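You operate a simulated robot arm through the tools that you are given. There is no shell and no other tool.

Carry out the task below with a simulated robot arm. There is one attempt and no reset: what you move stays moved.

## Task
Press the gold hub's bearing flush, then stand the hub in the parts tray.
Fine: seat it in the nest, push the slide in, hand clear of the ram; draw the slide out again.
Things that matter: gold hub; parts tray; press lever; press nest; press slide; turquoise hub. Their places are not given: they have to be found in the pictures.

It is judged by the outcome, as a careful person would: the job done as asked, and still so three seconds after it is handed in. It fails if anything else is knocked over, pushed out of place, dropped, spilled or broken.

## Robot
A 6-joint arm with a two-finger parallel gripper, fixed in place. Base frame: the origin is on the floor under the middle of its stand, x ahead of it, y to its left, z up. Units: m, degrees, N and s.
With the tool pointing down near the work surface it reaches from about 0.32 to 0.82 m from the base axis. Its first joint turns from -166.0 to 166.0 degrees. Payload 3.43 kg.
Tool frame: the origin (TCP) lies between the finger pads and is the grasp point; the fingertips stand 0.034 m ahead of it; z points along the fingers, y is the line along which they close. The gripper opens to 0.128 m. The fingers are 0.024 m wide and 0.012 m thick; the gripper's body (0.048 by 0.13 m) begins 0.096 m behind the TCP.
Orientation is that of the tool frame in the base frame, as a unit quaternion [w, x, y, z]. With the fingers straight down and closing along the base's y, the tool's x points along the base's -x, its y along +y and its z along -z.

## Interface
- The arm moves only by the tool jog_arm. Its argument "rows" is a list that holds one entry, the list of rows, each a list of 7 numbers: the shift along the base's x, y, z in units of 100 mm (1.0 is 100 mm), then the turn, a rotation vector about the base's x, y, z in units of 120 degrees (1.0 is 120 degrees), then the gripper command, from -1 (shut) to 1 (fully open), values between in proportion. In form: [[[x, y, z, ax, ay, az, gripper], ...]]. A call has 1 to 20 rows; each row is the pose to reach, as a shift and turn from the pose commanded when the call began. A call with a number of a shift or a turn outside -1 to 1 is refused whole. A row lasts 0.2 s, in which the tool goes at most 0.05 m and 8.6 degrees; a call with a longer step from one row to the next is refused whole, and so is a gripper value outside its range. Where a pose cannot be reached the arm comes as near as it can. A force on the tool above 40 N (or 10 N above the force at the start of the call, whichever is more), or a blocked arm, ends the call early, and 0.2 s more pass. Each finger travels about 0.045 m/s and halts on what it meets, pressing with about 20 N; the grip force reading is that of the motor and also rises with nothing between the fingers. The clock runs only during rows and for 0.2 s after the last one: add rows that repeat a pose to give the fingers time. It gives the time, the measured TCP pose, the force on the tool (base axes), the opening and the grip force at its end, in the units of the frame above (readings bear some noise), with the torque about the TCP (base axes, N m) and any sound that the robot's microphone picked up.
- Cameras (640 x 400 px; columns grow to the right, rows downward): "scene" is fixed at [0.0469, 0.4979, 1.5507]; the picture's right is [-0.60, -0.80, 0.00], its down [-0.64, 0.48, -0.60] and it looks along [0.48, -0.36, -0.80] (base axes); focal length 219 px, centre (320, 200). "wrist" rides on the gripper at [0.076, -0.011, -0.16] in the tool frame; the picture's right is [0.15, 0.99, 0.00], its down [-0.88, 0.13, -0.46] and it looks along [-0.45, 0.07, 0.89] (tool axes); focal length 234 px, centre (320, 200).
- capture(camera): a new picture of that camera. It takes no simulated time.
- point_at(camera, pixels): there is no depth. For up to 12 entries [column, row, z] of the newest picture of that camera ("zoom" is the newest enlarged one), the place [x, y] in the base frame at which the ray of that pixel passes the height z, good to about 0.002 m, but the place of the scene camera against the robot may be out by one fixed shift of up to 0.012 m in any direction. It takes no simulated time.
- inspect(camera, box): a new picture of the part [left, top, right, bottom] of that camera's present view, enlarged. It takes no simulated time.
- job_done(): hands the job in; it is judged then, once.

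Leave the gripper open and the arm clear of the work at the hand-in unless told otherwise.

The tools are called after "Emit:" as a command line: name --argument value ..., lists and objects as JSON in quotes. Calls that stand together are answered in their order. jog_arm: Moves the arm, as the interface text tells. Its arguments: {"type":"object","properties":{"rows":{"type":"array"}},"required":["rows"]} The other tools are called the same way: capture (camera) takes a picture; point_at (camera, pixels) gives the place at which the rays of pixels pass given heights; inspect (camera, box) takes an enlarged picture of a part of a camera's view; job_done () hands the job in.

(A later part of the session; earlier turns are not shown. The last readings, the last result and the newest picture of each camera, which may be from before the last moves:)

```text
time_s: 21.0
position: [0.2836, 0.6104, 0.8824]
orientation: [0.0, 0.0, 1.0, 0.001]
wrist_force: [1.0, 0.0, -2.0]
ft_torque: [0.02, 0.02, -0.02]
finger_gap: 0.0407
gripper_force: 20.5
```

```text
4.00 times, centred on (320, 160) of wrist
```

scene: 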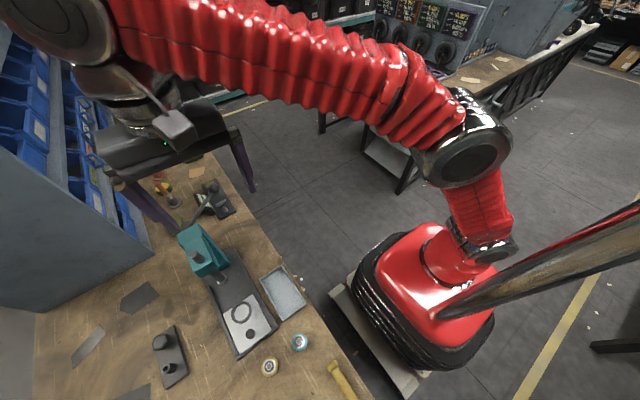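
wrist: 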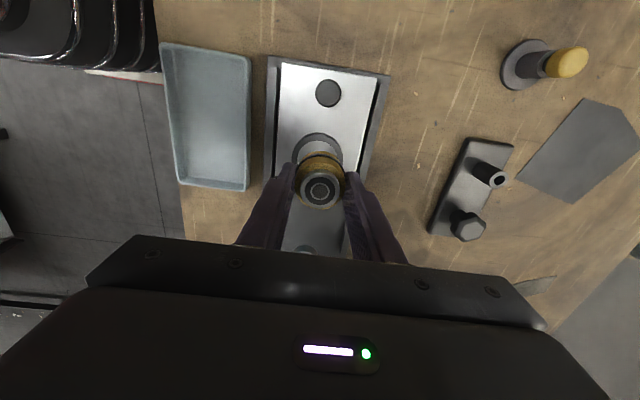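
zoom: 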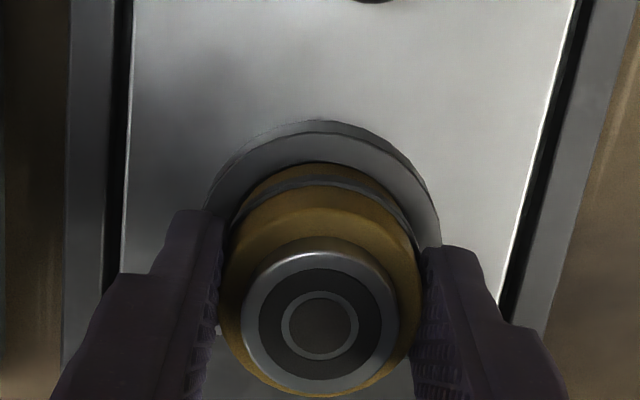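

No contact yet (−2 N is just the hub's weight). I'll lower another 8 mm in 2 mm steps.

Emit:
jog_arm --rows '[[[0, 0, -0.02, 0, 0, 0, -1], [0, 0, -0.04, 0, 0, 0, -1], [0, 0, -0.06, 0, 0, 0, -1], [0, 0, -0.08, 0, 0, 0, -1], [0, 0, -0.08, 0, 0, 0, -1]]]'

Emit:
inspect --camera "wrist" --box '[270, 110, 370, 210]'

```text
time_s: 22.2
position: [0.2848, 0.6104, 0.8752]
orientation: [0.0, 0.0, 1.0, 0.0]
wrist_force: [0.0, -0.4, -1.5]
ft_torque: [0.01, 0.0, 0.02]
finger_gap: 0.0402
gripper_force: 20.3
```

```text
4.00 times, centred on (320, 160) of wrist
```

zoom: 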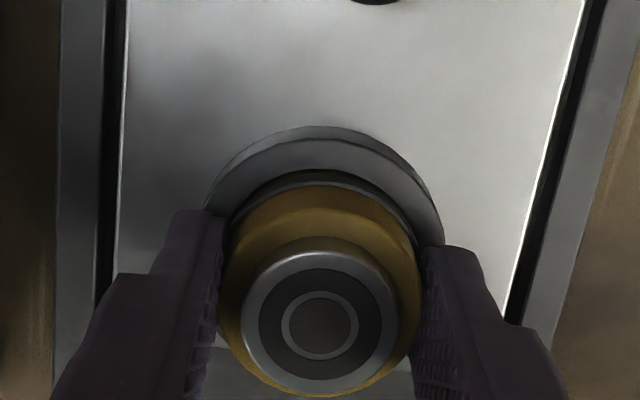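

The hub's lower edge is now inside the ring with clearance visible all round. I'll continue down in 1.5 mm steps until it bottoms.

Emit:
jog_arm --rows '[[[0, 0, -0.015, 0, 0, 0, -1], [0, 0, -0.03, 0, 0, 0, -1], [0, 0, -0.045, 0, 0, 0, -1], [0, 0, -0.06, 0, 0, 0, -1], [0, 0, -0.06, 0, 0, 0, -1]]]'

Emit:
inspect --camera "wrist" --box '[270, 110, 370, 210]'

```text
time_s: 23.4
position: [0.2852, 0.6095, 0.8719]
orientation: [0.001, 0.0, 1.0, 0.001]
wrist_force: [0.1, -9.8, 32.4]
ft_torque: [-0.98, 0.19, 0.05]
finger_gap: 0.0407
gripper_force: 20.3
```

```text
4.00 times, centred on (320, 160) of wrist
```

zoom: 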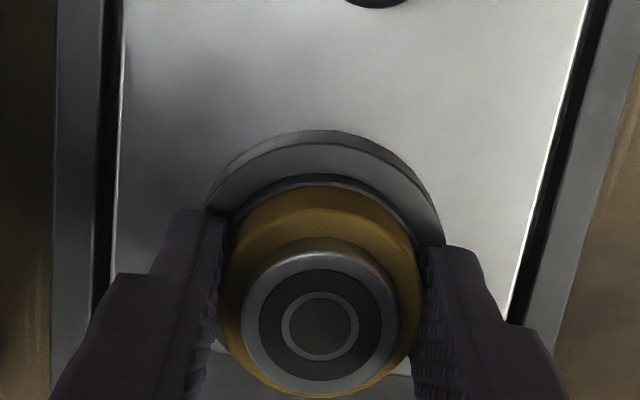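

Contact: Fz 32 N with TCP z stopped at about 0.872, so it has likely bottomed in the nest. I'll ease the press-down by about 2.5 mm to drop the load and look at the state before releasing.

Emit:
jog_arm --rows '[[[0, 0, 0.012, 0, 0, 0, -1], [0, 0, 0.025, 0, 0, 0, -1], [0, 0, 0.025, 0, 0, 0, -1]]]'

Emit:
inspect --camera "scene" --box '[190, 260, 290, 350]'

```text
time_s: 24.2
position: [0.2837, 0.6098, 0.8716]
orientation: [0.0, -0.001, 1.0, 0.001]
wrist_force: [3.9, 2.9, 12.7]
ft_torque: [-0.02, -0.17, 0.06]
finger_gap: 0.0403
gripper_force: 20.2
```

```text
4.44 times, centred on (240, 305) of scene
```

zoom: 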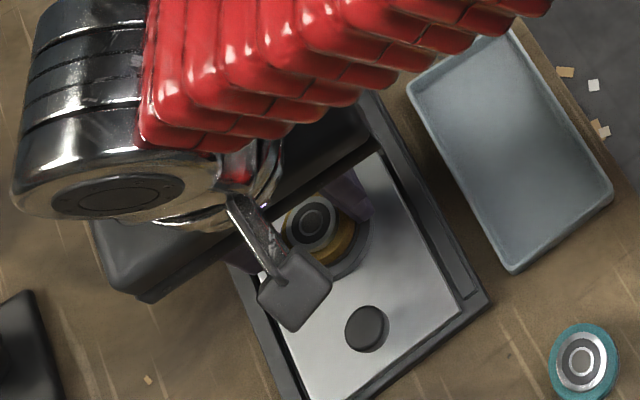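

Now the load is down to 13 N with nearly zero torque, so it sits square. I'll ease another 1.5 mm and then open the fingers to about 66 mm.

Emit:
jog_arm --rows '[[[0, 0, 0.015, 0, 0, 0, -1], [0, 0, 0.015, 0, 0, 0, -1], [0, 0, 0.015, 0, 0, 0, -0.3], [0, 0, 0.015, 0, 0, 0, -0.2], [0, 0, 0.015, 0, 0, 0, -0.1], [0, 0, 0.015, 0, 0, 0, 0.03], [0, 0, 0.015, 0, 0, 0, 0.03]]]'

Emit:
inspect --camera "wrist" --box '[270, 110, 370, 210]'

```text
time_s: 25.8
position: [0.2828, 0.61, 0.8751]
orientation: [-0.001, 0.0, 1.0, 0.0]
wrist_force: [0.7, 0.0, 0.5]
ft_torque: [0.0, -0.03, 0.0]
finger_gap: 0.0659
gripper_force: 0.0
```

```text
4.00 times, centred on (320, 160) of wrist
```

zoom: 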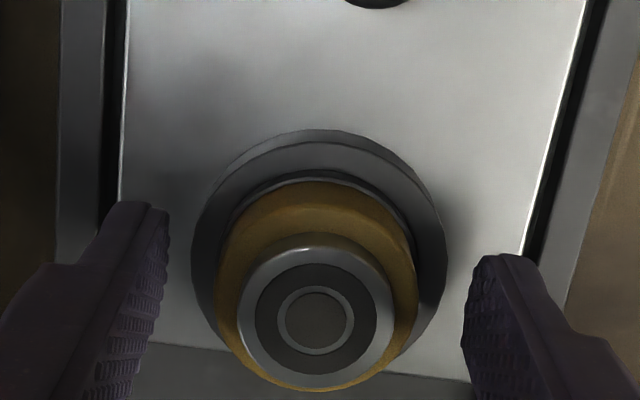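

The hub is released and stands in the ring. I'll raise the hand straight up 100 mm and check it.

Emit:
jog_arm --rows '[[[0, 0, 0.15, 0, 0, 0, 0.03], [0, 0, 0.4, 0, 0, 0, 0.03], [0, 0, 0.7, 0, 0, 0, 0.03], [0, 0, 1.0, 0, 0, 0, 0.03], [0, 0, 1.0, 0, 0, 0, 0.03]]]'

Emit:
capture --camera "wrist"

Emit:
inspect --camera "wrist" --box '[270, 60, 380, 180]'

```text
time_s: 27.0
position: [0.2835, 0.6125, 0.975]
orientation: [0.0, 0.0, 1.0, 0.0]
wrist_force: [0.6, 1.1, 0.0]
ft_torque: [0.04, 0.0, -0.01]
finger_gap: 0.066
gripper_force: 0.1
```

```text
taken
```

wrist: 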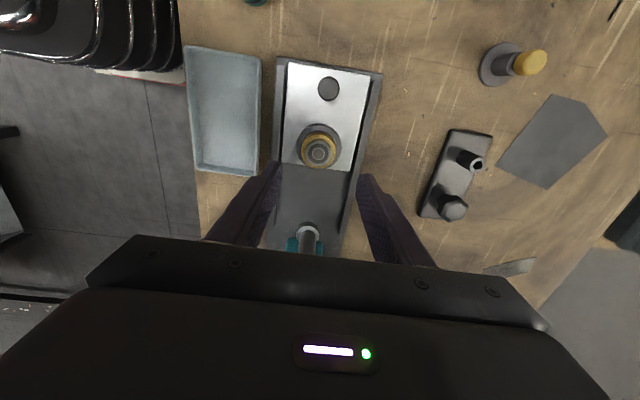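

```text
3.33 times, centred on (325, 120) of wrist
```

zoom: 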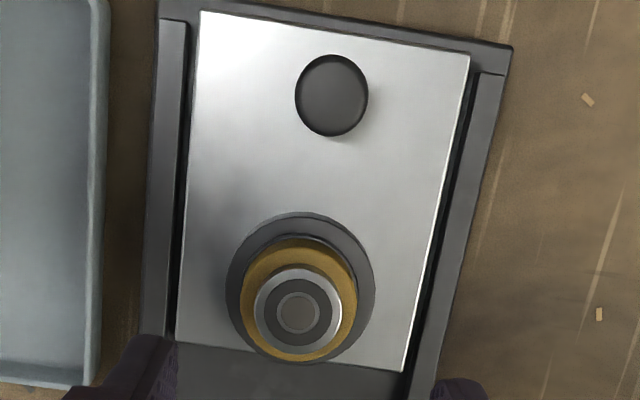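

The hub stands in the ring. I'll check it's level and concentric by projecting the ring centre and bearing centre, and zoom in.

Emit:
inspect --camera "wrist" --box '[285, 110, 355, 175]'

Emit:
point_at --camera "wrist" --pixels '[[317.8, 153.9, 0.862], [318.2, 146.1, 0.826], [328, 89, 0.84], [328, 89, 0.86]]'

```text
6.15 times, centred on (320, 142) of wrist
```

zoom: 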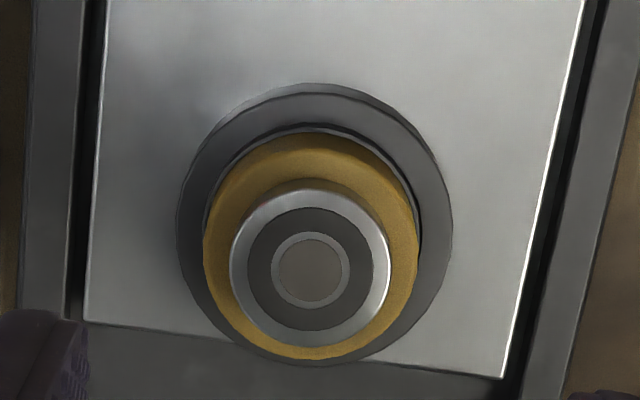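

```text
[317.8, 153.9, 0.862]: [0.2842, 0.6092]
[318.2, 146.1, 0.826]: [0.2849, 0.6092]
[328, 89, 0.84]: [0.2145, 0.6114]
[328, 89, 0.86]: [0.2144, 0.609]
```

The hub is concentric with the ring and upright; the bearing clearly stands proud. Next is the slide knob at ≈ (0.2145, 0.6105), top ≈ 0.851. I'll tilt the hand 25° back, with the body away from the press head, and move above the knob.

Emit:
jog_arm --rows '[[[-0.2, 0, 0.1, 0, -0.05, 0, 0.03], [-0.4, 0, 0.1, 0, -0.105, 0, 0.03], [-0.6, 0, 0.1, 0, -0.16, 0, 0.03], [-0.69, -0.005, 0, 0, -0.208, 0, 0.03], [-0.69, -0.005, -0.1, 0, -0.208, 0, 0.03], [-0.69, -0.005, -0.1, 0, -0.208, 0, 0.03]]]'

Emit:
capture --camera "wrist"

Emit:
capture --camera "scene"

```text
time_s: 28.4
position: [0.2153, 0.6102, 0.9638]
orientation: [0.216, 0.0, 0.976, 0.001]
wrist_force: [-0.2, -0.3, -0.4]
ft_torque: [-0.01, 0.03, -0.01]
finger_gap: 0.066
gripper_force: 0.1
```

```text
taken
```

wrist: 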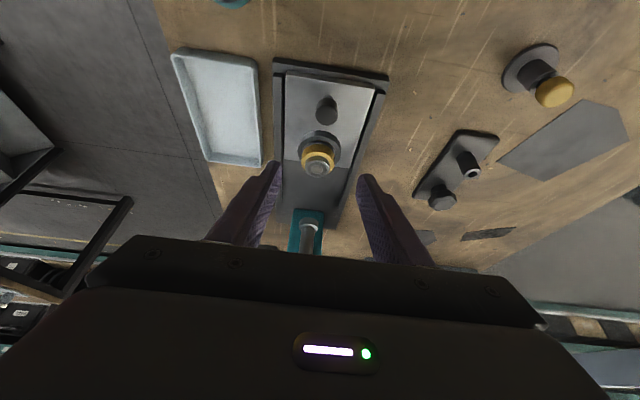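

```text
taken
```

scene: 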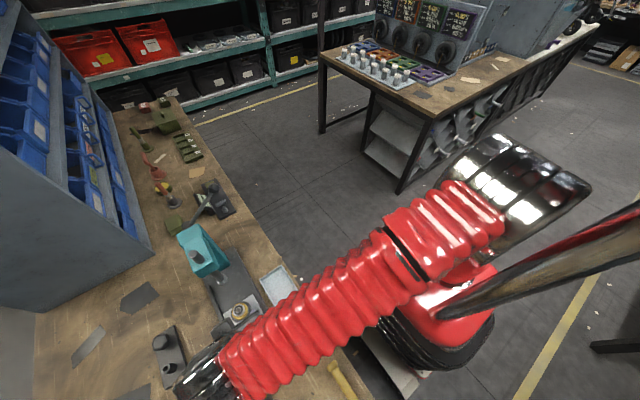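

The tilt is as intended. I'll zoom to verify the knob's position and height with this slanted view.

Emit:
inspect --camera "wrist" --box '[270, 70, 390, 190]'

Emit:
point_at --camera "wrist" --pixels '[[327, 103, 0.84], [327, 103, 0.85], [327, 103, 0.86]]'

```text
3.33 times, centred on (330, 130) of wrist
```

zoom: 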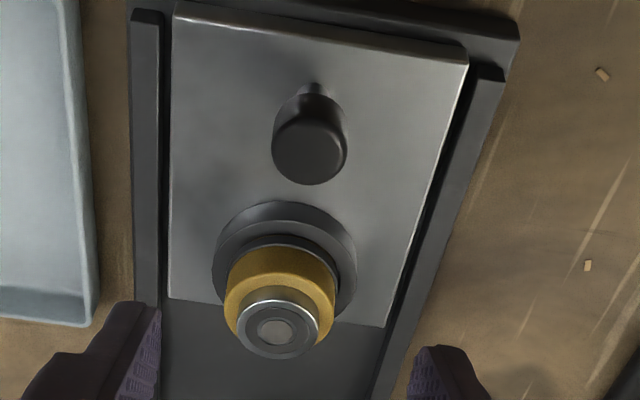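

```text
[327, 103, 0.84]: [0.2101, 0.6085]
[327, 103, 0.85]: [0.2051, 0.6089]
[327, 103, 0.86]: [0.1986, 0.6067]
```

Emit:
point_at --camera "wrist" --pixels '[[326.7, 115.9, 0.84], [326.7, 115.9, 0.85], [326.7, 115.9, 0.86], [315.4, 85.5, 0.815], [345, 85.5, 0.815]]'

```text
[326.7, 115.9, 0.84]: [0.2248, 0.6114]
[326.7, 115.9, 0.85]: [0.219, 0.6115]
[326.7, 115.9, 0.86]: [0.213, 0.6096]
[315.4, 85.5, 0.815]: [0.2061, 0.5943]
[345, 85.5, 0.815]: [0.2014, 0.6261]
```

The knob top is at about z 0.858, y 0.611. I'll descend to TCP ≈ (0.208, 0.6105, 0.865) so the tilted pads centre on the cap, with the fingertips about 15 mm above the plate.

Emit:
jog_arm --rows '[[[-0.07, 0, -0.2, 0, 0, 0, 0.03], [-0.07, 0, -0.45, 0, 0, 0, 0.03], [-0.07, 0, -0.7, 0, 0, 0, 0.03], [-0.07, 0, -0.9, 0, 0, 0, 0.03], [-0.07, 0, -0.985, 0, 0, 0, 0.03], [-0.07, 0, -0.985, 0, 0, 0, 0.03]]]'

Emit:
capture --camera "wrist"

Emit:
inspect --camera "wrist" --box '[250, 110, 400, 260]'

```text
time_s: 29.8
position: [0.2078, 0.6077, 0.8649]
orientation: [0.216, 0.0, 0.976, 0.001]
wrist_force: [0.1, -0.5, 0.1]
ft_torque: [-0.01, 0.0, -0.01]
finger_gap: 0.0659
gripper_force: 0.1
```

```text
taken
```

wrist: 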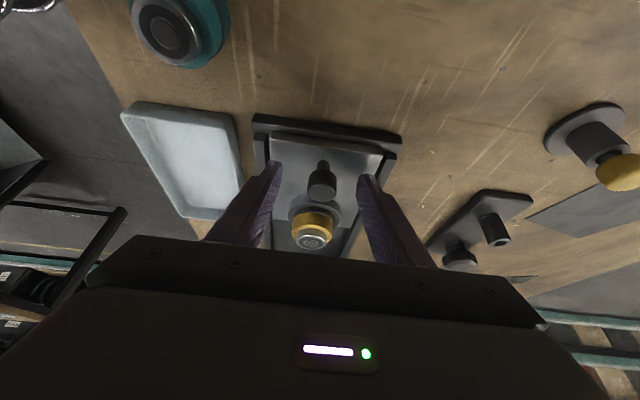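

```text
2.67 times, centred on (325, 185) of wrist
```

zoom: 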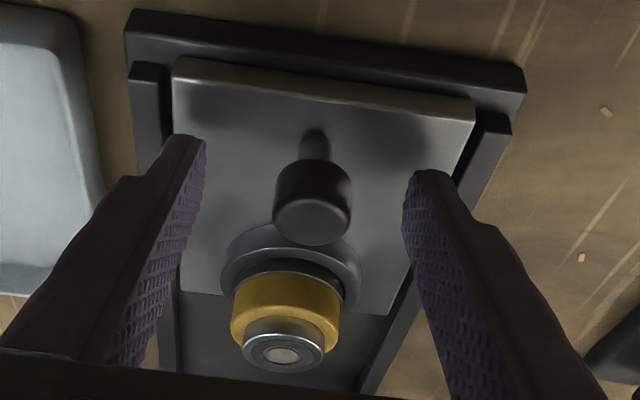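

The knob's cap is between the fingers. I'll close on it.

Emit:
jog_arm --rows '[[[0, 0, 0, 0, 0, 0, -0.3], [0, 0, 0, 0, 0, 0, -0.6], [0, 0, 0, 0, 0, 0, -1], [0, 0, 0, 0, 0, 0, -1], [0, 0, 0, 0, 0, 0, -1], [0, 0, 0, 0, 0, 0, -1], [0, 0, 0, 0, 0, 0, -1]]]'

Emit:
inspect --camera "wrist" --box '[250, 110, 400, 260]'

```text
time_s: 31.4
position: [0.2076, 0.6109, 0.8667]
orientation: [0.217, -0.001, 0.976, 0.001]
wrist_force: [3.0, 29.4, -5.4]
ft_torque: [0.29, 0.05, 0.19]
finger_gap: 0.0235
gripper_force: 45.0
```

```text
2.67 times, centred on (325, 185) of wrist
```

zoom: 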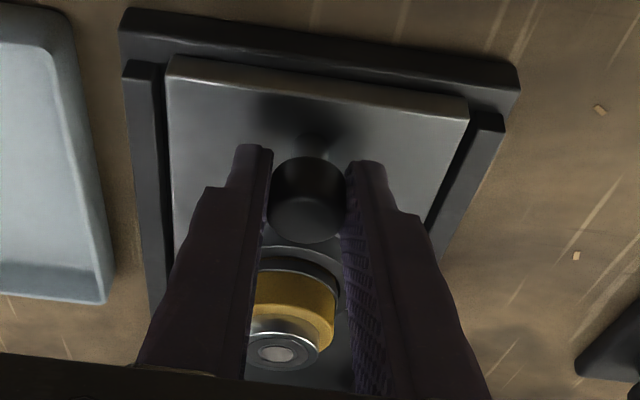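

The knob is gripped (23.5 mm), but there's a 29 N side load pushing the tool to +y. I'll shift about +3 mm in y to relieve it before pushing.

Emit:
jog_arm --rows '[[[0, 0.015, 0, 0, 0, 0, -1], [0, 0.03, 0, 0, 0, 0, -1], [0, 0.03, 0, 0, 0, 0, -1]]]'

```text
time_s: 32.2
position: [0.2087, 0.61, 0.8665]
orientation: [0.217, 0.001, 0.976, -0.002]
wrist_force: [-1.6, -15.6, 22.9]
ft_torque: [-0.27, 0.48, -0.22]
finger_gap: 0.0237
gripper_force: 45.0
```

The side load is now −16 N, so that was slightly too far, and there's a 23 N vertical load. I'll correct by −1 mm in y and +2 mm in z.

Emit:
jog_arm --rows '[[[0, -0.01, 0.01, 0, 0, 0, -1], [0, -0.01, 0.02, 0, 0, 0, -1], [0, -0.01, 0.02, 0, 0, 0, -1]]]'

```text
time_s: 33.0
position: [0.2094, 0.6102, 0.8661]
orientation: [0.216, 0.0, 0.976, -0.001]
wrist_force: [-0.8, -21.1, 8.7]
ft_torque: [-0.3, -1.17, -0.08]
finger_gap: 0.0236
gripper_force: 45.1
```

The side load remains at −21 N. I'll shift another −2 mm in y and see how it responds.

Emit:
jog_arm --rows '[[[0, -0.01, 0, 0, 0, 0, -1], [0, -0.02, 0, 0, 0, 0, -1], [0, -0.02, 0, 0, 0, 0, -1]]]'

```text
time_s: 33.8
position: [0.2069, 0.6093, 0.8661]
orientation: [0.216, 0.0, 0.976, 0.002]
wrist_force: [-0.1, -0.7, -11.3]
ft_torque: [0.04, -0.11, 0.07]
finger_gap: 0.0233
gripper_force: 44.6
```

The side load is balanced (−0.7 N). Now I'll push the slide 30 mm in +x as a test.

Emit:
jog_arm --rows '[[[0.05, 0, -0.01, 0, 0, 0, -1], [0.12, 0, -0.01, 0, 0, 0, -1], [0.2, 0, -0.01, 0, 0, 0, -1], [0.3, 0, -0.01, 0, 0, 0, -1], [0.3, 0, -0.01, 0, 0, 0, -1]]]'

Emit:
inspect --camera "wrist" --box '[250, 110, 400, 260]'

```text
time_s: 35.0
position: [0.2375, 0.6095, 0.867]
orientation: [0.215, 0.0, 0.977, 0.001]
wrist_force: [-0.3, 11.0, -16.6]
ft_torque: [0.19, -0.05, 0.13]
finger_gap: 0.0235
gripper_force: 45.2
```

```text
2.67 times, centred on (325, 185) of wrist
```

zoom: 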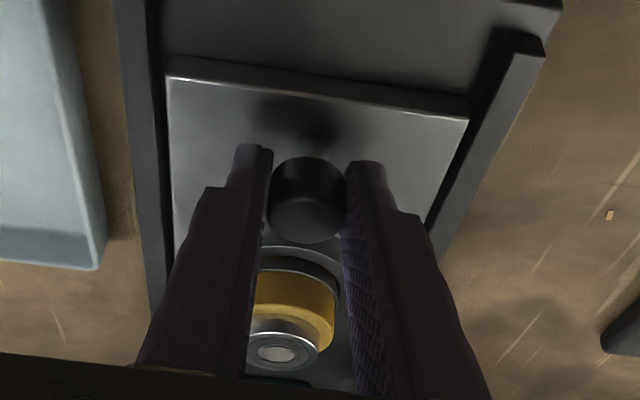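

The slide follows easily (30 mm). I'll continue another 30 mm with small corrections (+1 mm y, −1.5 mm z) to relieve the side loads.

Emit:
jog_arm --rows '[[[0.05, 0.005, -0.01, 0, 0, 0, -1], [0.12, 0.01, -0.015, 0, 0, 0, -1], [0.2, 0.01, -0.015, 0, 0, 0, -1], [0.3, 0.01, -0.015, 0, 0, 0, -1], [0.3, 0.01, -0.015, 0, 0, 0, -1]]]'

Emit:
capture --camera "wrist"

Emit:
inspect --camera "wrist" --box '[250, 110, 400, 260]'

Emit:
inspect --camera "scene" --box '[140, 200, 320, 360]'

```text
time_s: 36.2
position: [0.2682, 0.6104, 0.8668]
orientation: [0.217, 0.0, 0.976, 0.001]
wrist_force: [1.3, -11.8, 24.4]
ft_torque: [-0.32, -0.05, -0.19]
finger_gap: 0.0237
gripper_force: 45.2
```

```text
taken
```

wrist: 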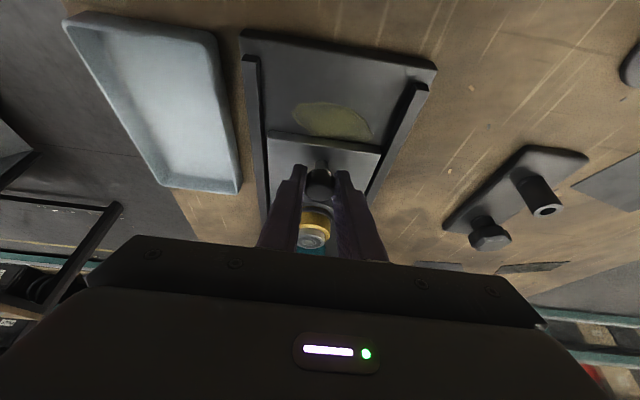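

```text
2.67 times, centred on (325, 185) of wrist
```

zoom: 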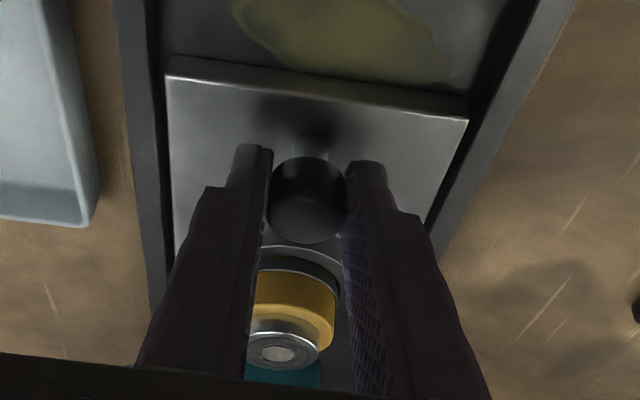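

```text
2.50 times, centred on (230, 280) of scene
```

zoom: 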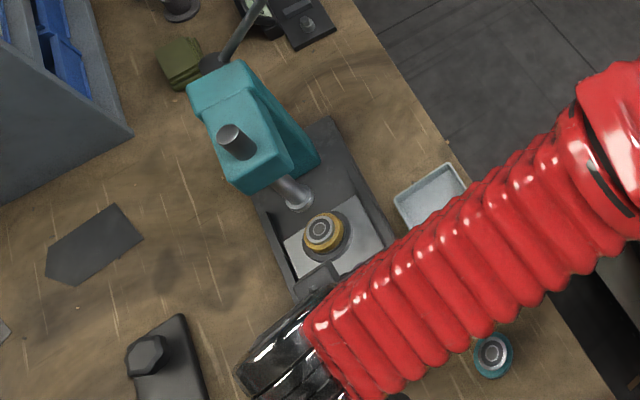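

The slide is in by 60 mm and the hub is approaching the ram, with its top well under the ram tip. I'll ease the loads (−0.5 mm y, +1 mm z) and push a further 22 mm.

Emit:
jog_arm --rows '[[[0.03, -0.005, 0.01, 0, 0, 0, -1], [0.08, -0.005, 0.01, 0, 0, 0, -1], [0.14, -0.005, 0.01, 0, 0, 0, -1], [0.19, -0.005, 0.01, 0, 0, 0, -1], [0.22, -0.005, 0.01, 0, 0, 0, -1], [0.22, -0.005, 0.01, 0, 0, 0, -1]]]'

Emit:
inspect --camera "scene" --box '[170, 220, 290, 340]'

Emit:
inspect --camera "wrist" --box '[250, 110, 400, 260]'

```text
time_s: 37.6
position: [0.2894, 0.6094, 0.866]
orientation: [0.217, 0.0, 0.976, 0.002]
wrist_force: [0.2, 3.0, 26.8]
ft_torque: [-0.06, 0.05, 0.08]
finger_gap: 0.0234
gripper_force: 45.1
```

```text
3.33 times, centred on (230, 280) of scene
```

zoom: 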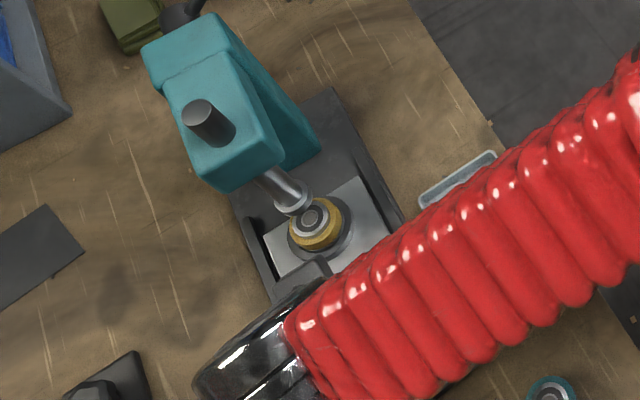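

```text
2.67 times, centred on (325, 185) of wrist
```

zoom: 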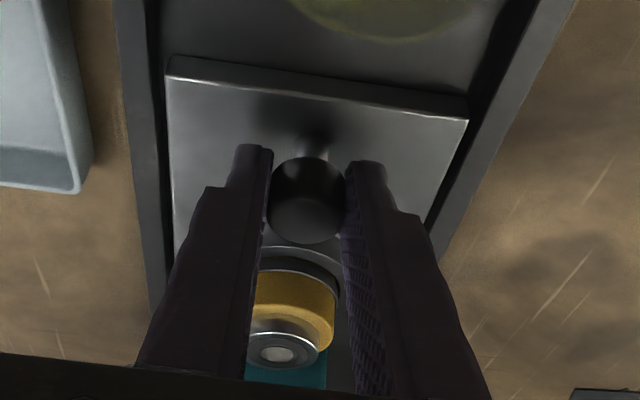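

The nest is nearly under the ram, at about 0.367 against the ram axis at 0.373. I'll raise 1 mm to ease Fz and creep forward in 3 mm steps until Fx shows the stop.

Emit:
jog_arm --rows '[[[0.02, 0.0, 0.01, 0, 0, 0, -1], [0.04, 0.0, 0.012, 0, 0, 0, -1], [0.06, 0.0, 0.012, 0, 0, 0, -1], [0.08, 0, 0.012, 0, 0, 0, -1], [0.08, 0, 0.012, 0, 0, 0, -1]]]'

Emit:
inspect --camera "scene" --box '[170, 220, 290, 340]'

```text
time_s: 38.8
position: [0.2976, 0.6106, 0.8655]
orientation: [0.216, 0.0, 0.976, -0.001]
wrist_force: [-0.8, 10.5, 2.2]
ft_torque: [0.18, -0.04, 0.07]
finger_gap: 0.0236
gripper_force: 45.3
```

```text
3.33 times, centred on (230, 280) of scene
```

zoom: 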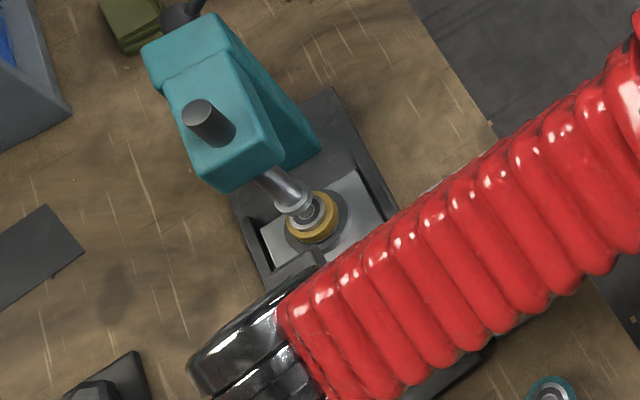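

No stop yet at 90 mm of travel. I'll creep another 8 mm and watch Fx.

Emit:
jog_arm --rows '[[[0.02, 0.003, 0, 0, 0, 0, -1], [0.04, 0.005, 0, 0, 0, 0, -1], [0.06, 0.005, 0, 0, 0, 0, -1], [0.08, 0.005, 0, 0, 0, 0, -1], [0.08, 0.005, 0, 0, 0, 0, -1]]]'

Emit:
inspect --camera "scene" --box '[170, 220, 290, 340]'

```text
time_s: 40.0
position: [0.303, 0.6099, 0.8649]
orientation: [0.216, 0.0, 0.976, -0.001]
wrist_force: [-30.8, -11.9, 5.9]
ft_torque: [-0.24, 0.59, -0.11]
finger_gap: 0.0237
gripper_force: 45.2
```

```text
3.33 times, centred on (230, 280) of scene
```

zoom: 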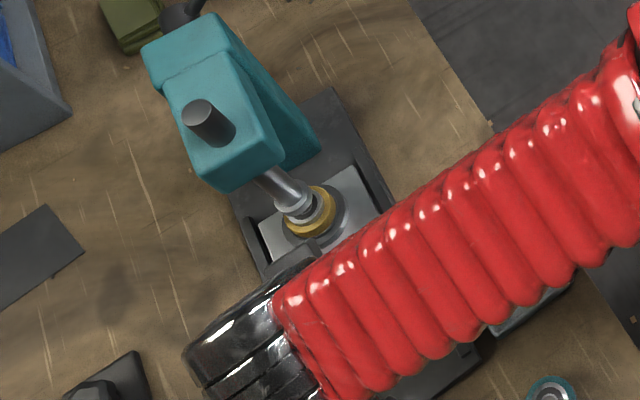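

The stop is reached: Fx −31 N at TCP x 0.303, about 95 mm of travel. I'll back the command off by about 3 mm to unload without moving the slide, then open the fingers.

Emit:
jog_arm --rows '[[[-0.015, -0.005, 0, 0, 0, 0, -1], [-0.03, -0.01, 0, 0, 0, 0, -1], [-0.03, -0.01, 0, 0, 0, 0, -1]]]'

```text
time_s: 40.8
position: [0.3023, 0.6109, 0.8661]
orientation: [0.217, 0.0, 0.976, 0.001]
wrist_force: [-9.1, 4.0, -13.0]
ft_torque: [0.18, 0.31, -0.06]
finger_gap: 0.0234
gripper_force: 44.8
```

Fx is now −9 N, so the slide stays lightly against its stop. I'll open the fingers to about 62 mm.

Emit:
jog_arm --rows '[[[0, 0, 0, 0, 0, 0, -0.6], [0, 0, 0, 0, 0, 0, -0.4], [0, 0, 0, 0, 0, 0, -0.2], [0, 0, 0, 0, 0, 0, -0.03], [0, 0, 0, 0, 0, 0, -0.03], [0, 0, 0, 0, 0, 0, -0.03]]]'

Emit:
capture --camera "wrist"

Emit:
inspect --camera "wrist" --box '[250, 110, 400, 260]'

```text
time_s: 42.2
position: [0.302, 0.6094, 0.8671]
orientation: [0.217, 0.001, 0.976, 0.0]
wrist_force: [0.8, -0.1, 0.1]
ft_torque: [0.03, 0.01, 0.0]
finger_gap: 0.062
gripper_force: 0.1
```

```text
taken
```

wrist: 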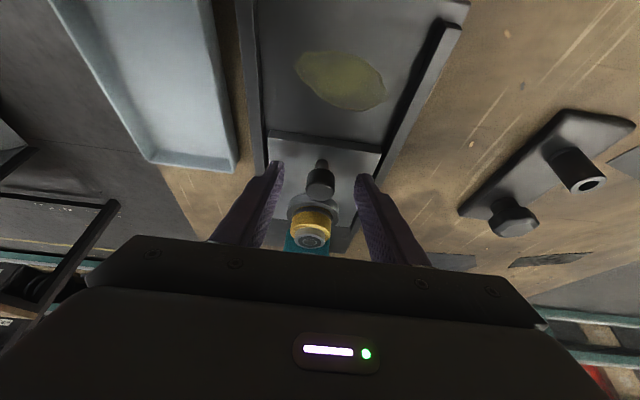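

```text
2.67 times, centred on (325, 185) of wrist
```

zoom: 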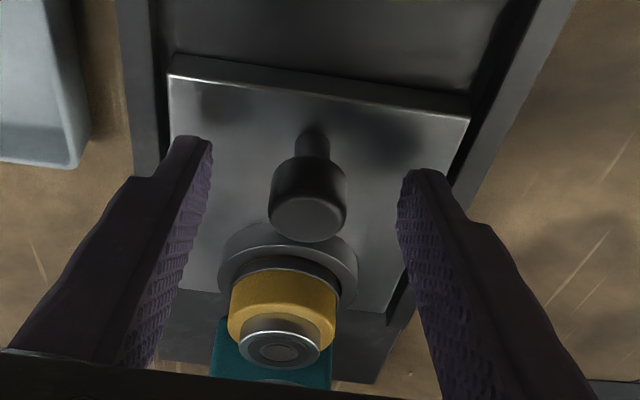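

Released; the slide, knob and hub are in place. I'll retreat along the tool axis (back and up), away from the ram.

Emit:
jog_arm --rows '[[[-0.1, 0, 0.2, 0, 0, 0, -0.03], [-0.25, 0, 0.5, 0, 0, 0, -0.03], [-0.45, 0, 0.8, 0, 0, 0, -0.03], [-0.6, 0, 1.0, 0, 0, 0, -0.03], [-0.6, 0, 1.0, 0, 0, 0, -0.03]]]'

Emit:
jog_arm --rows '[[[-0.1, -0.2, 0.2, 0, 0, 0, -0.3], [-0.1, -0.4, 0.5, 0, 0, 0, -0.6], [-0.1, -0.6, 0.8, 0, 0, 0, -0.8], [-0.1, -0.8, 1.0, 0, 0.05, 0, -0.8], [-0.1, -0.8, 1.0, 0, 0.11, 0, -0.8], [-0.1, -0.8, 1.0, 0, 0.17, 0, -0.8], [-0.1, -0.8, 1.0, 0, 0.208, 0, -0.8]]]'

Emit:
capture --camera "scene"

Emit:
inspect --camera "scene" --box '[150, 160, 330, 340]'

```text
time_s: 43.4
position: [0.241, 0.6102, 0.9667]
orientation: [0.216, 0.0, 0.976, 0.0]
wrist_force: [-0.8, 0.6, 0.2]
ft_torque: [0.02, 0.04, -0.02]
finger_gap: 0.0623
gripper_force: 0.1
```

```text
time_s: 45.0
position: [0.2336, 0.5291, 1.0666]
orientation: [-0.002, 0.0, 1.0, 0.0]
wrist_force: [-0.3, 0.4, -0.7]
ft_torque: [0.01, -0.02, 0.0]
finger_gap: 0.0128
gripper_force: 0.1
```

```text
taken
```

scene: 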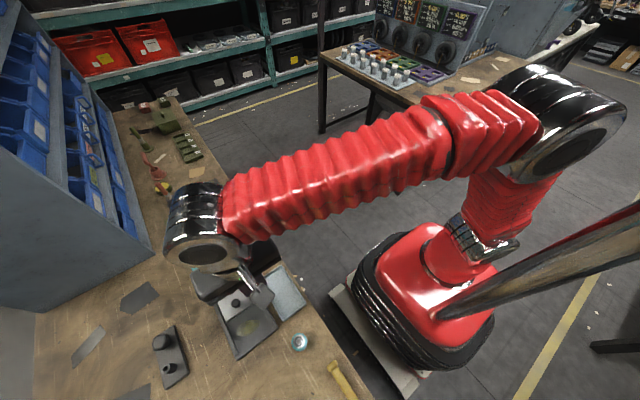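

```text
2.22 times, centred on (240, 250) of scene
```

zoom: 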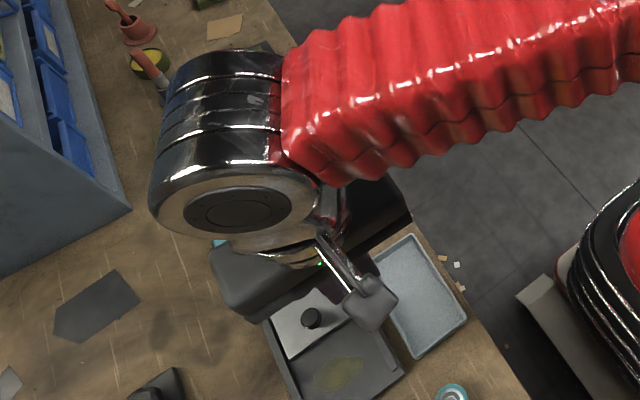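

The hand is clear of the press. The lever is next. I'll travel along the bench-edge side at height toward the lever, then look at its ball knob.

Emit:
jog_arm --rows '[[[0.05, -0.2, 0.3, 0, 0, 0, -0.8], [0.1, -0.4, 0.6, 0, 0, 0, -0.8], [0.2, -0.6, 0.9, 0, 0, 0, -0.8], [0.3, -0.8, 1.0, 0, 0, 0, -0.8], [0.3, -0.8, 1.0, 0, 0, 0, -0.8]]]'

Emit:
jog_arm --rows '[[[0.2, 0, 0.25, 0, 0, 0, -0.8], [0.5, 0, 0.5, 0, 0, 0, -0.8], [0.75, 0, 0.7, 0, 0, 0, -0.8], [1.0, 0, 0.8, 0, 0, 0, -0.8], [1.0, 0, 0.8, 0, 0, 0, -0.8]]]'

Emit:
jog_arm --rows '[[[0.3, 0, 0, 0, 0, 0, -0.8], [0.7, 0, 0, 0, 0, 0, -0.8], [1.0, 0, 0, 0, 0, 0, -0.8], [1.0, 0, 0, 0, 0, 0, -0.8]]]'

Emit:
capture --camera "wrist"

Emit:
capture --camera "scene"

```text
time_s: 46.2
position: [0.2637, 0.4487, 1.1679]
orientation: [0.0, 0.0, 1.0, 0.0]
wrist_force: [-0.2, 0.7, 0.4]
ft_torque: [0.0, 0.02, 0.0]
finger_gap: 0.0129
gripper_force: 0.1
```

```text
time_s: 47.4
position: [0.3628, 0.4498, 1.2478]
orientation: [0.0, 0.001, 1.0, 0.0]
wrist_force: [0.0, -0.1, -0.4]
ft_torque: [0.0, 0.02, 0.0]
finger_gap: 0.0129
gripper_force: 0.0
```

```text
time_s: 48.4
position: [0.4628, 0.4488, 1.2474]
orientation: [-0.001, 0.0, 1.0, -0.001]
wrist_force: [-0.1, -0.2, 0.4]
ft_torque: [0.02, -0.02, 0.01]
finger_gap: 0.0131
gripper_force: 0.1
```

```text
taken
```

wrist: 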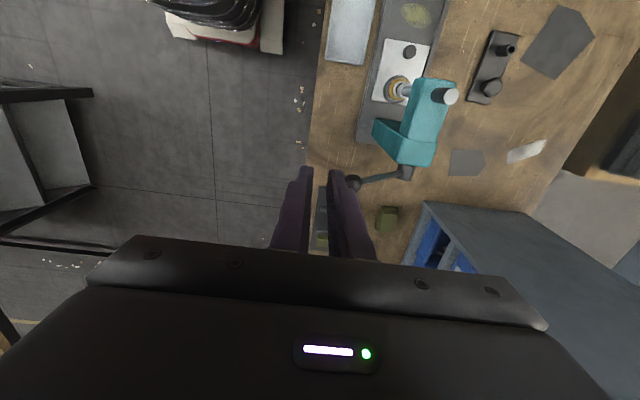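

```text
taken
```

scene: 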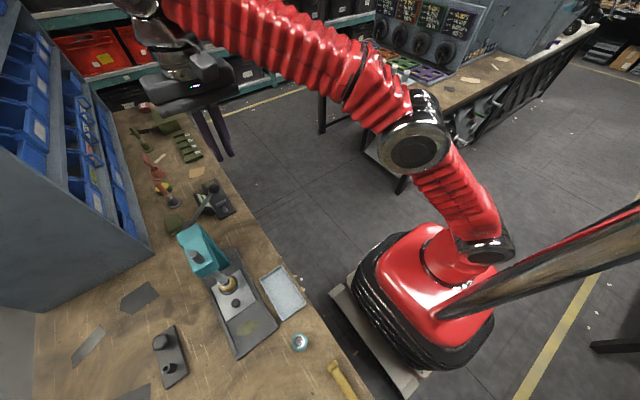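

The ball knob is at wrist (355,183), with the rod going to the shaft at (405,173). I'll zoom in on it and on the ram and nest.

Emit:
inspect --camera "wrist" --box '[330, 60, 470, 200]'

Emit:
point_at --camera "wrist" --pixels '[[355, 183, 1.14], [355, 183, 1.12], [355, 183, 1.1], [405, 173, 1.02], [405, 173, 1.0]]'

Emit:
inspect --camera "scene" --box '[160, 170, 260, 270]'

```text
2.86 times, centred on (400, 130) of wrist
```

zoom: 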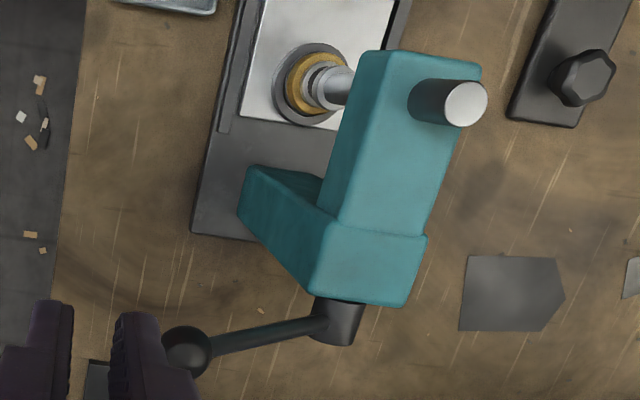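

```text
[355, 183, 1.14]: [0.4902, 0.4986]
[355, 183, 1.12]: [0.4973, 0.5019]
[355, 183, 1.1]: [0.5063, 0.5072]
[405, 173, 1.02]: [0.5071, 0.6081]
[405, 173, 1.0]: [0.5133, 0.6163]
```

```text
4.00 times, centred on (210, 220) of scene
```

zoom: 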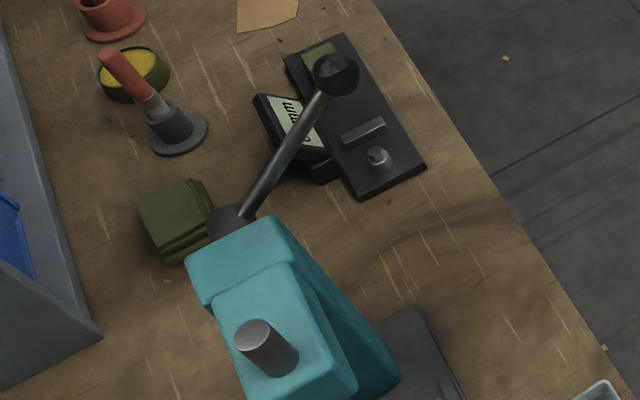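

Combining views, the lever ball is at about (0.502, 0.505, 1.106) and the shaft axis runs along x at about y 0.611, z 1.015, so the arm is about 0.14 m long and 40° above horizontal. I'll turn the hand +90° about vertical so the fingers close along x, the lever's own axis, with the camera on the side away from the press.

Emit:
jog_arm --rows '[[[0.05, 0, 0, 0, 0, 0.068, -0.5], [0.1, 0, 0, 0, 0, 0.136, -0.2], [0.15, 0, 0, 0, 0, 0.204, -0.05], [0.2, 0, 0, 0, 0, 0.272, -0.05], [0.25, 0, 0, 0, 0, 0.34, -0.05], [0.3, 0, 0, 0, 0, 0.408, -0.05], [0.35, 0, 0, 0, 0, 0.476, -0.05], [0.39, 0, 0, 0, 0, 0.544, -0.05], [0.39, 0, 0, 0, 0, 0.612, -0.05], [0.39, 0, 0, 0, 0, 0.68, -0.05], [0.39, 0, 0, 0, 0, 0.75, -0.05], [0.39, 0, 0, 0, 0, 0.75, -0.05]]]'

Emit:
capture --camera "wrist"

Emit:
capture --camera "scene"

```text
time_s: 51.0
position: [0.4953, 0.443, 1.2374]
orientation: [-0.001, 0.707, -0.707, -0.001]
wrist_force: [-0.1, 1.0, 0.3]
ft_torque: [0.02, 0.0, 0.02]
finger_gap: 0.0607
gripper_force: 0.0
out of reach, approached as far as the arm can: row 5, 6, 7, 8, 9, 10, 11, 12
```

```text
taken
```

wrist: 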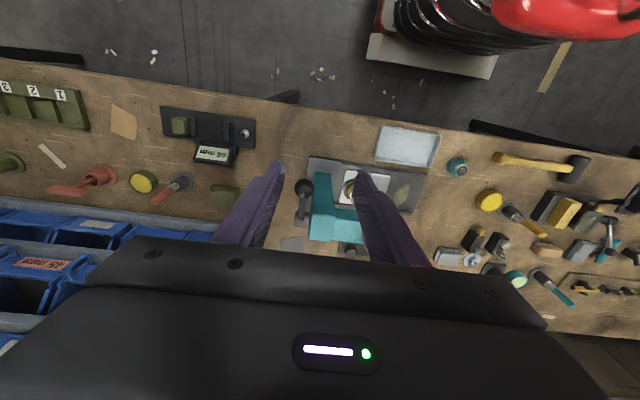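

```text
taken
```

scene: 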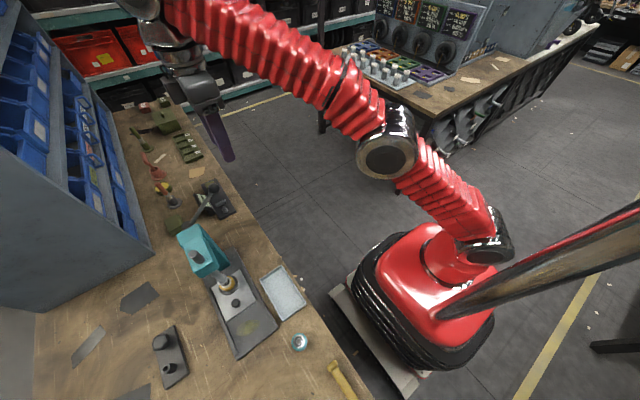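

The orientation is right, though that height was slightly beyond reach, so I'll go lower. From this new viewpoint the ball is near (304,185). I'll zoom in and measure it.

Emit:
inspect --camera "wrist" --box '[260, 140, 400, 260]'

Emit:
point_at --camera "wrist" --pixels '[[304, 185, 1.14], [304, 185, 1.12], [304, 185, 1.1], [304, 185, 1.08]]'

```text
3.33 times, centred on (330, 200) of wrist
```

zoom: 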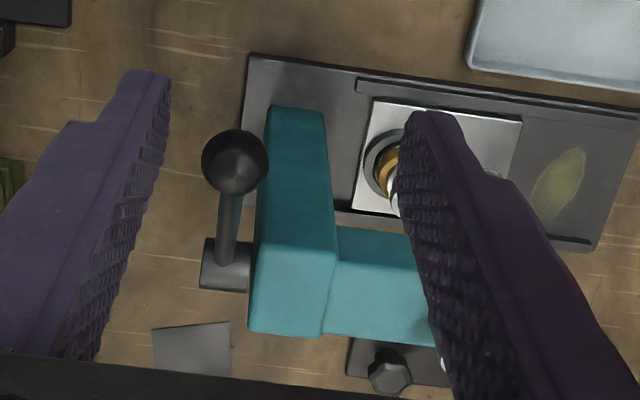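

```text
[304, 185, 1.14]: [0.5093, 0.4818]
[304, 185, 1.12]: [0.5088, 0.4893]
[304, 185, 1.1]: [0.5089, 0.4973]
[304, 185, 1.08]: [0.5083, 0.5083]
```

The ball centre refines to about (0.508, 0.5045, 1.095), diameter about 27 mm. I'll lower by 60 mm first, back within reach and still beside and above the ball, to re-reference the pose.

Emit:
jog_arm --rows '[[[0, 0, -0.2, 0, 0, 0, -0.05], [0, 0, -0.4, 0, 0, 0, -0.05], [0, 0, -0.6, 0, 0, 0, -0.05], [0, 0, -0.6, 0, 0, 0, -0.05]]]'

```text
time_s: 52.0
position: [0.4935, 0.4435, 1.1766]
orientation: [0.0, 0.707, -0.707, -0.001]
wrist_force: [0.6, -0.3, -1.4]
ft_torque: [0.0, -0.01, -0.04]
finger_gap: 0.0605
gripper_force: 0.1
```

The reference pose is now about (0.494, 0.443, 1.177). I'll move directly above the ball, with fingertips still about 20 mm above it, and look.

Emit:
jog_arm --rows '[[[0.05, 0.25, 0, 0, 0, 0, -0.05], [0.135, 0.5, -0.05, 0, 0, 0, -0.05], [0.135, 0.61, -0.1, 0, 0, 0, -0.05], [0.135, 0.61, -0.1, 0, 0, 0, -0.05]]]'

Emit:
capture --camera "wrist"

Emit:
inspect --camera "wrist" --box '[250, 120, 390, 260]'

Emit:
capture --camera "scene"

```text
time_s: 53.0
position: [0.5052, 0.5032, 1.1655]
orientation: [-0.001, -0.707, 0.707, 0.001]
wrist_force: [0.2, -0.1, 0.1]
ft_torque: [-0.02, -0.01, -0.02]
finger_gap: 0.0608
gripper_force: 0.0
out of reach, approached as far as the arm can: row 3, 4
```

```text
taken
```

wrist: 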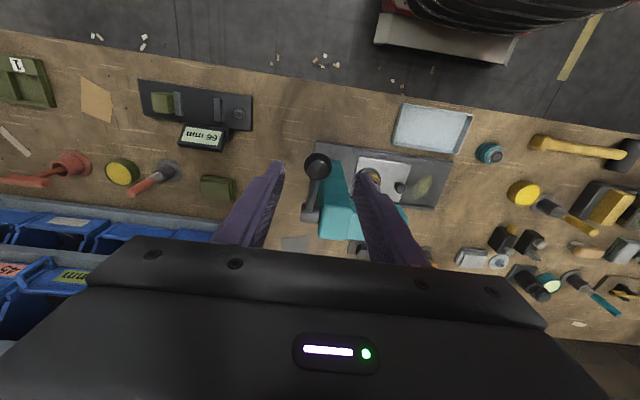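

```text
2.86 times, centred on (320, 190) of wrist
```

zoom: 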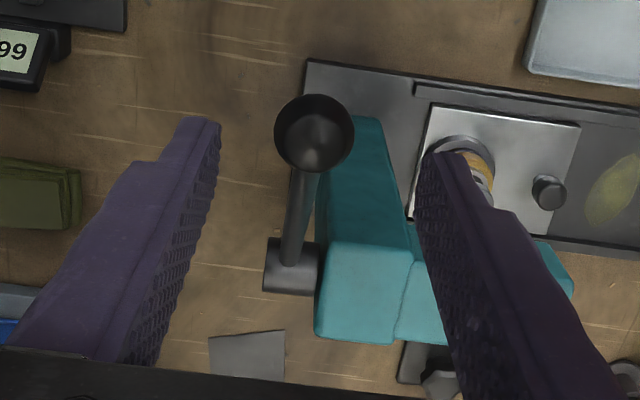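

```text
taken
```

scene: 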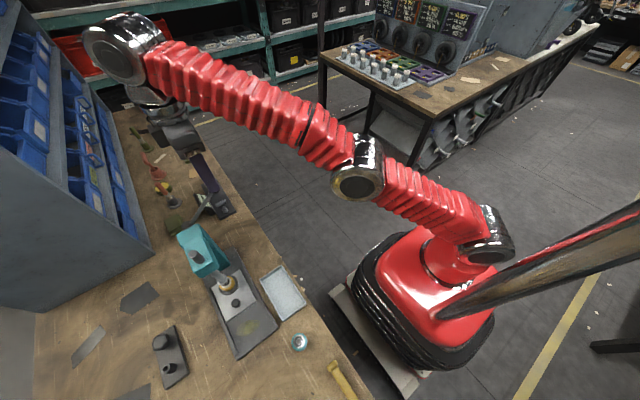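

Emit:
point_at --camera "wrist" --pixels '[[317.9, 166.5, 1.11], [317.9, 166.5, 1.1], [317.9, 166.5, 1.09], [317.9, 166.5, 1.08], [301, 213, 1.01], [301, 213, 1.03]]'

```text
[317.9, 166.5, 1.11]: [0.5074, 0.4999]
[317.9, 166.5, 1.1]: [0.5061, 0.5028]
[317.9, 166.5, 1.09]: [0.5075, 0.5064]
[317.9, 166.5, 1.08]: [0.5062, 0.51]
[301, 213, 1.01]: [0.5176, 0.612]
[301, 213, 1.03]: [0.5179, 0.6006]
```

The ball is confirmed at about (0.507, 0.504, 1.097), and the TCP is now (0.505, 0.503, 1.166). I'll descend 58 mm so the fingers straddle the ball.

Emit:
jog_arm --rows '[[[0.015, 0.005, -0.15, 0, 0, 0, -0.05], [0.015, 0.005, -0.3, 0, 0, 0, -0.05], [0.015, 0.005, -0.45, 0, 0, 0, -0.05], [0.015, 0.005, -0.58, 0, 0, 0, -0.05], [0.015, 0.005, -0.58, 0, 0, 0, -0.05]]]'

Emit:
inspect --camera "wrist" --box '[250, 120, 390, 260]'

```text
time_s: 54.2
position: [0.5078, 0.5022, 1.107]
orientation: [0.0, 0.707, -0.707, 0.0]
wrist_force: [0.4, 0.1, -0.1]
ft_torque: [0.03, -0.01, -0.03]
finger_gap: 0.0605
gripper_force: 0.0
```

```text
2.86 times, centred on (320, 190) of wrist
```

zoom: 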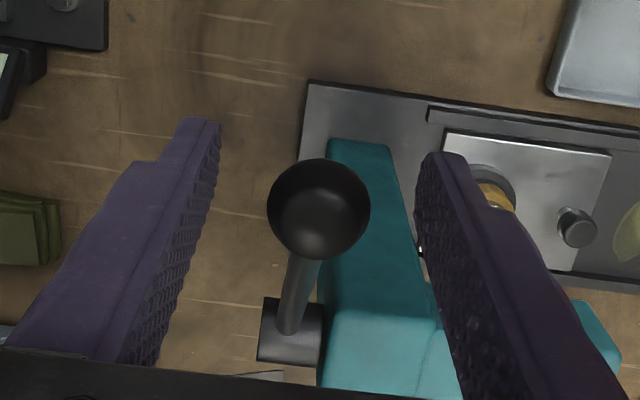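

The ball sits centred between the fingers right at the TCP. I'll close on it.

Emit:
jog_arm --rows '[[[0, 0, 0, 0, 0, 0, -0.3], [0, 0, 0, 0, 0, 0, -0.6], [0, 0, 0, 0, 0, 0, -1], [0, 0, 0, 0, 0, 0, -1], [0, 0, 0, 0, 0, 0, -1], [0, 0, 0, 0, 0, 0, -1]]]'

Emit:
inspect --camera "wrist" --box '[250, 120, 390, 260]'

```text
time_s: 55.6
position: [0.5073, 0.5003, 1.1062]
orientation: [0.0, 0.707, -0.707, 0.0]
wrist_force: [-0.6, 0.1, -0.3]
ft_torque: [-0.02, 0.01, 0.02]
finger_gap: 0.0292
gripper_force: 45.5
```

```text
2.86 times, centred on (320, 190) of wrist
```

zoom: 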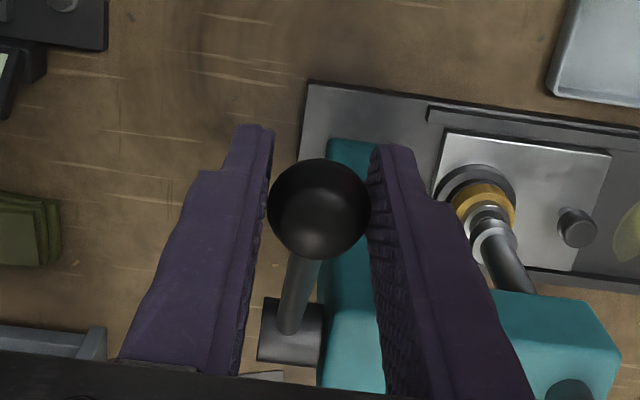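

The ball is gripped (29 mm) with no side load. I'll follow the arc about the shaft (pivot ≈ y 0.611, z 1.013, radius ≈ 0.144), starting with the first 10° down to test the motion and force.

Emit:
jog_arm --rows '[[[0, -0.04, -0.045, 0, 0, 0, -1], [0, -0.08, -0.1, 0, 0, 0, -1], [0, -0.12, -0.16, 0, 0, 0, -1], [0, -0.152, -0.215, 0, 0, 0, -1], [0, -0.152, -0.215, 0, 0, 0, -1]]]'

Emit:
inspect --camera "wrist" --box '[250, 120, 390, 260]'

```text
time_s: 56.8
position: [0.5078, 0.487, 1.0861]
orientation: [0.0, -0.707, 0.707, 0.0]
wrist_force: [2.6, -4.0, 13.8]
ft_torque: [1.16, -0.03, 0.04]
finger_gap: 0.029
gripper_force: 45.0
```

```text
2.86 times, centred on (320, 190) of wrist
```

zoom: 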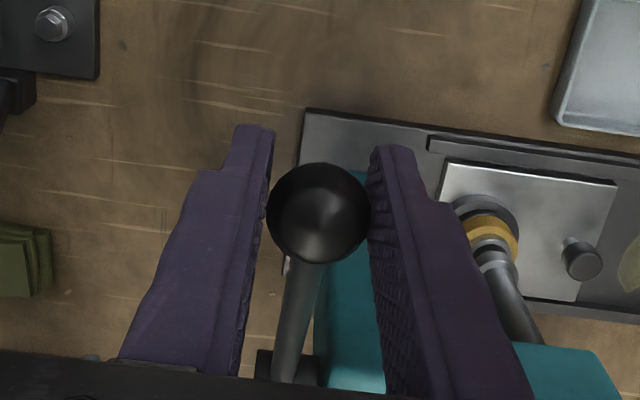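

The lever moves with the hand; resistance is about 14 N. I'll continue along the arc another 20° (to about 10° above horizontal).

Emit:
jog_arm --rows '[[[0, -0.03, -0.055, 0, 0, 0, -1], [0, -0.06, -0.11, 0, 0, 0, -1], [0, -0.085, -0.17, 0, 0, 0, -1], [0, -0.106, -0.227, 0, 0, 0, -1], [0, -0.126, -0.285, 0, 0, 0, -1], [0, -0.143, -0.345, 0, 0, 0, -1], [0, -0.157, -0.405, 0, 0, 0, -1], [0, -0.171, -0.47, 0, 0, 0, -1]]]'

Emit:
inspect --camera "wrist" --box '[250, 120, 390, 260]'

```text
time_s: 58.6
position: [0.5077, 0.4697, 1.0398]
orientation: [-0.001, -0.707, 0.707, 0.001]
wrist_force: [-5.9, 1.4, 10.2]
ft_torque: [1.18, 0.03, -0.02]
finger_gap: 0.0292
gripper_force: 45.2
```

```text
2.86 times, centred on (320, 190) of wrist
```

zoom: 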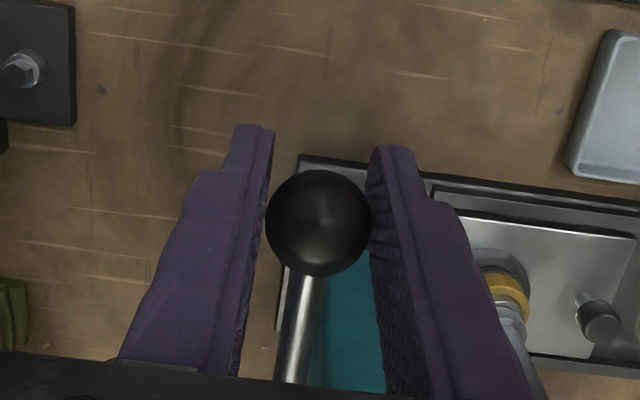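

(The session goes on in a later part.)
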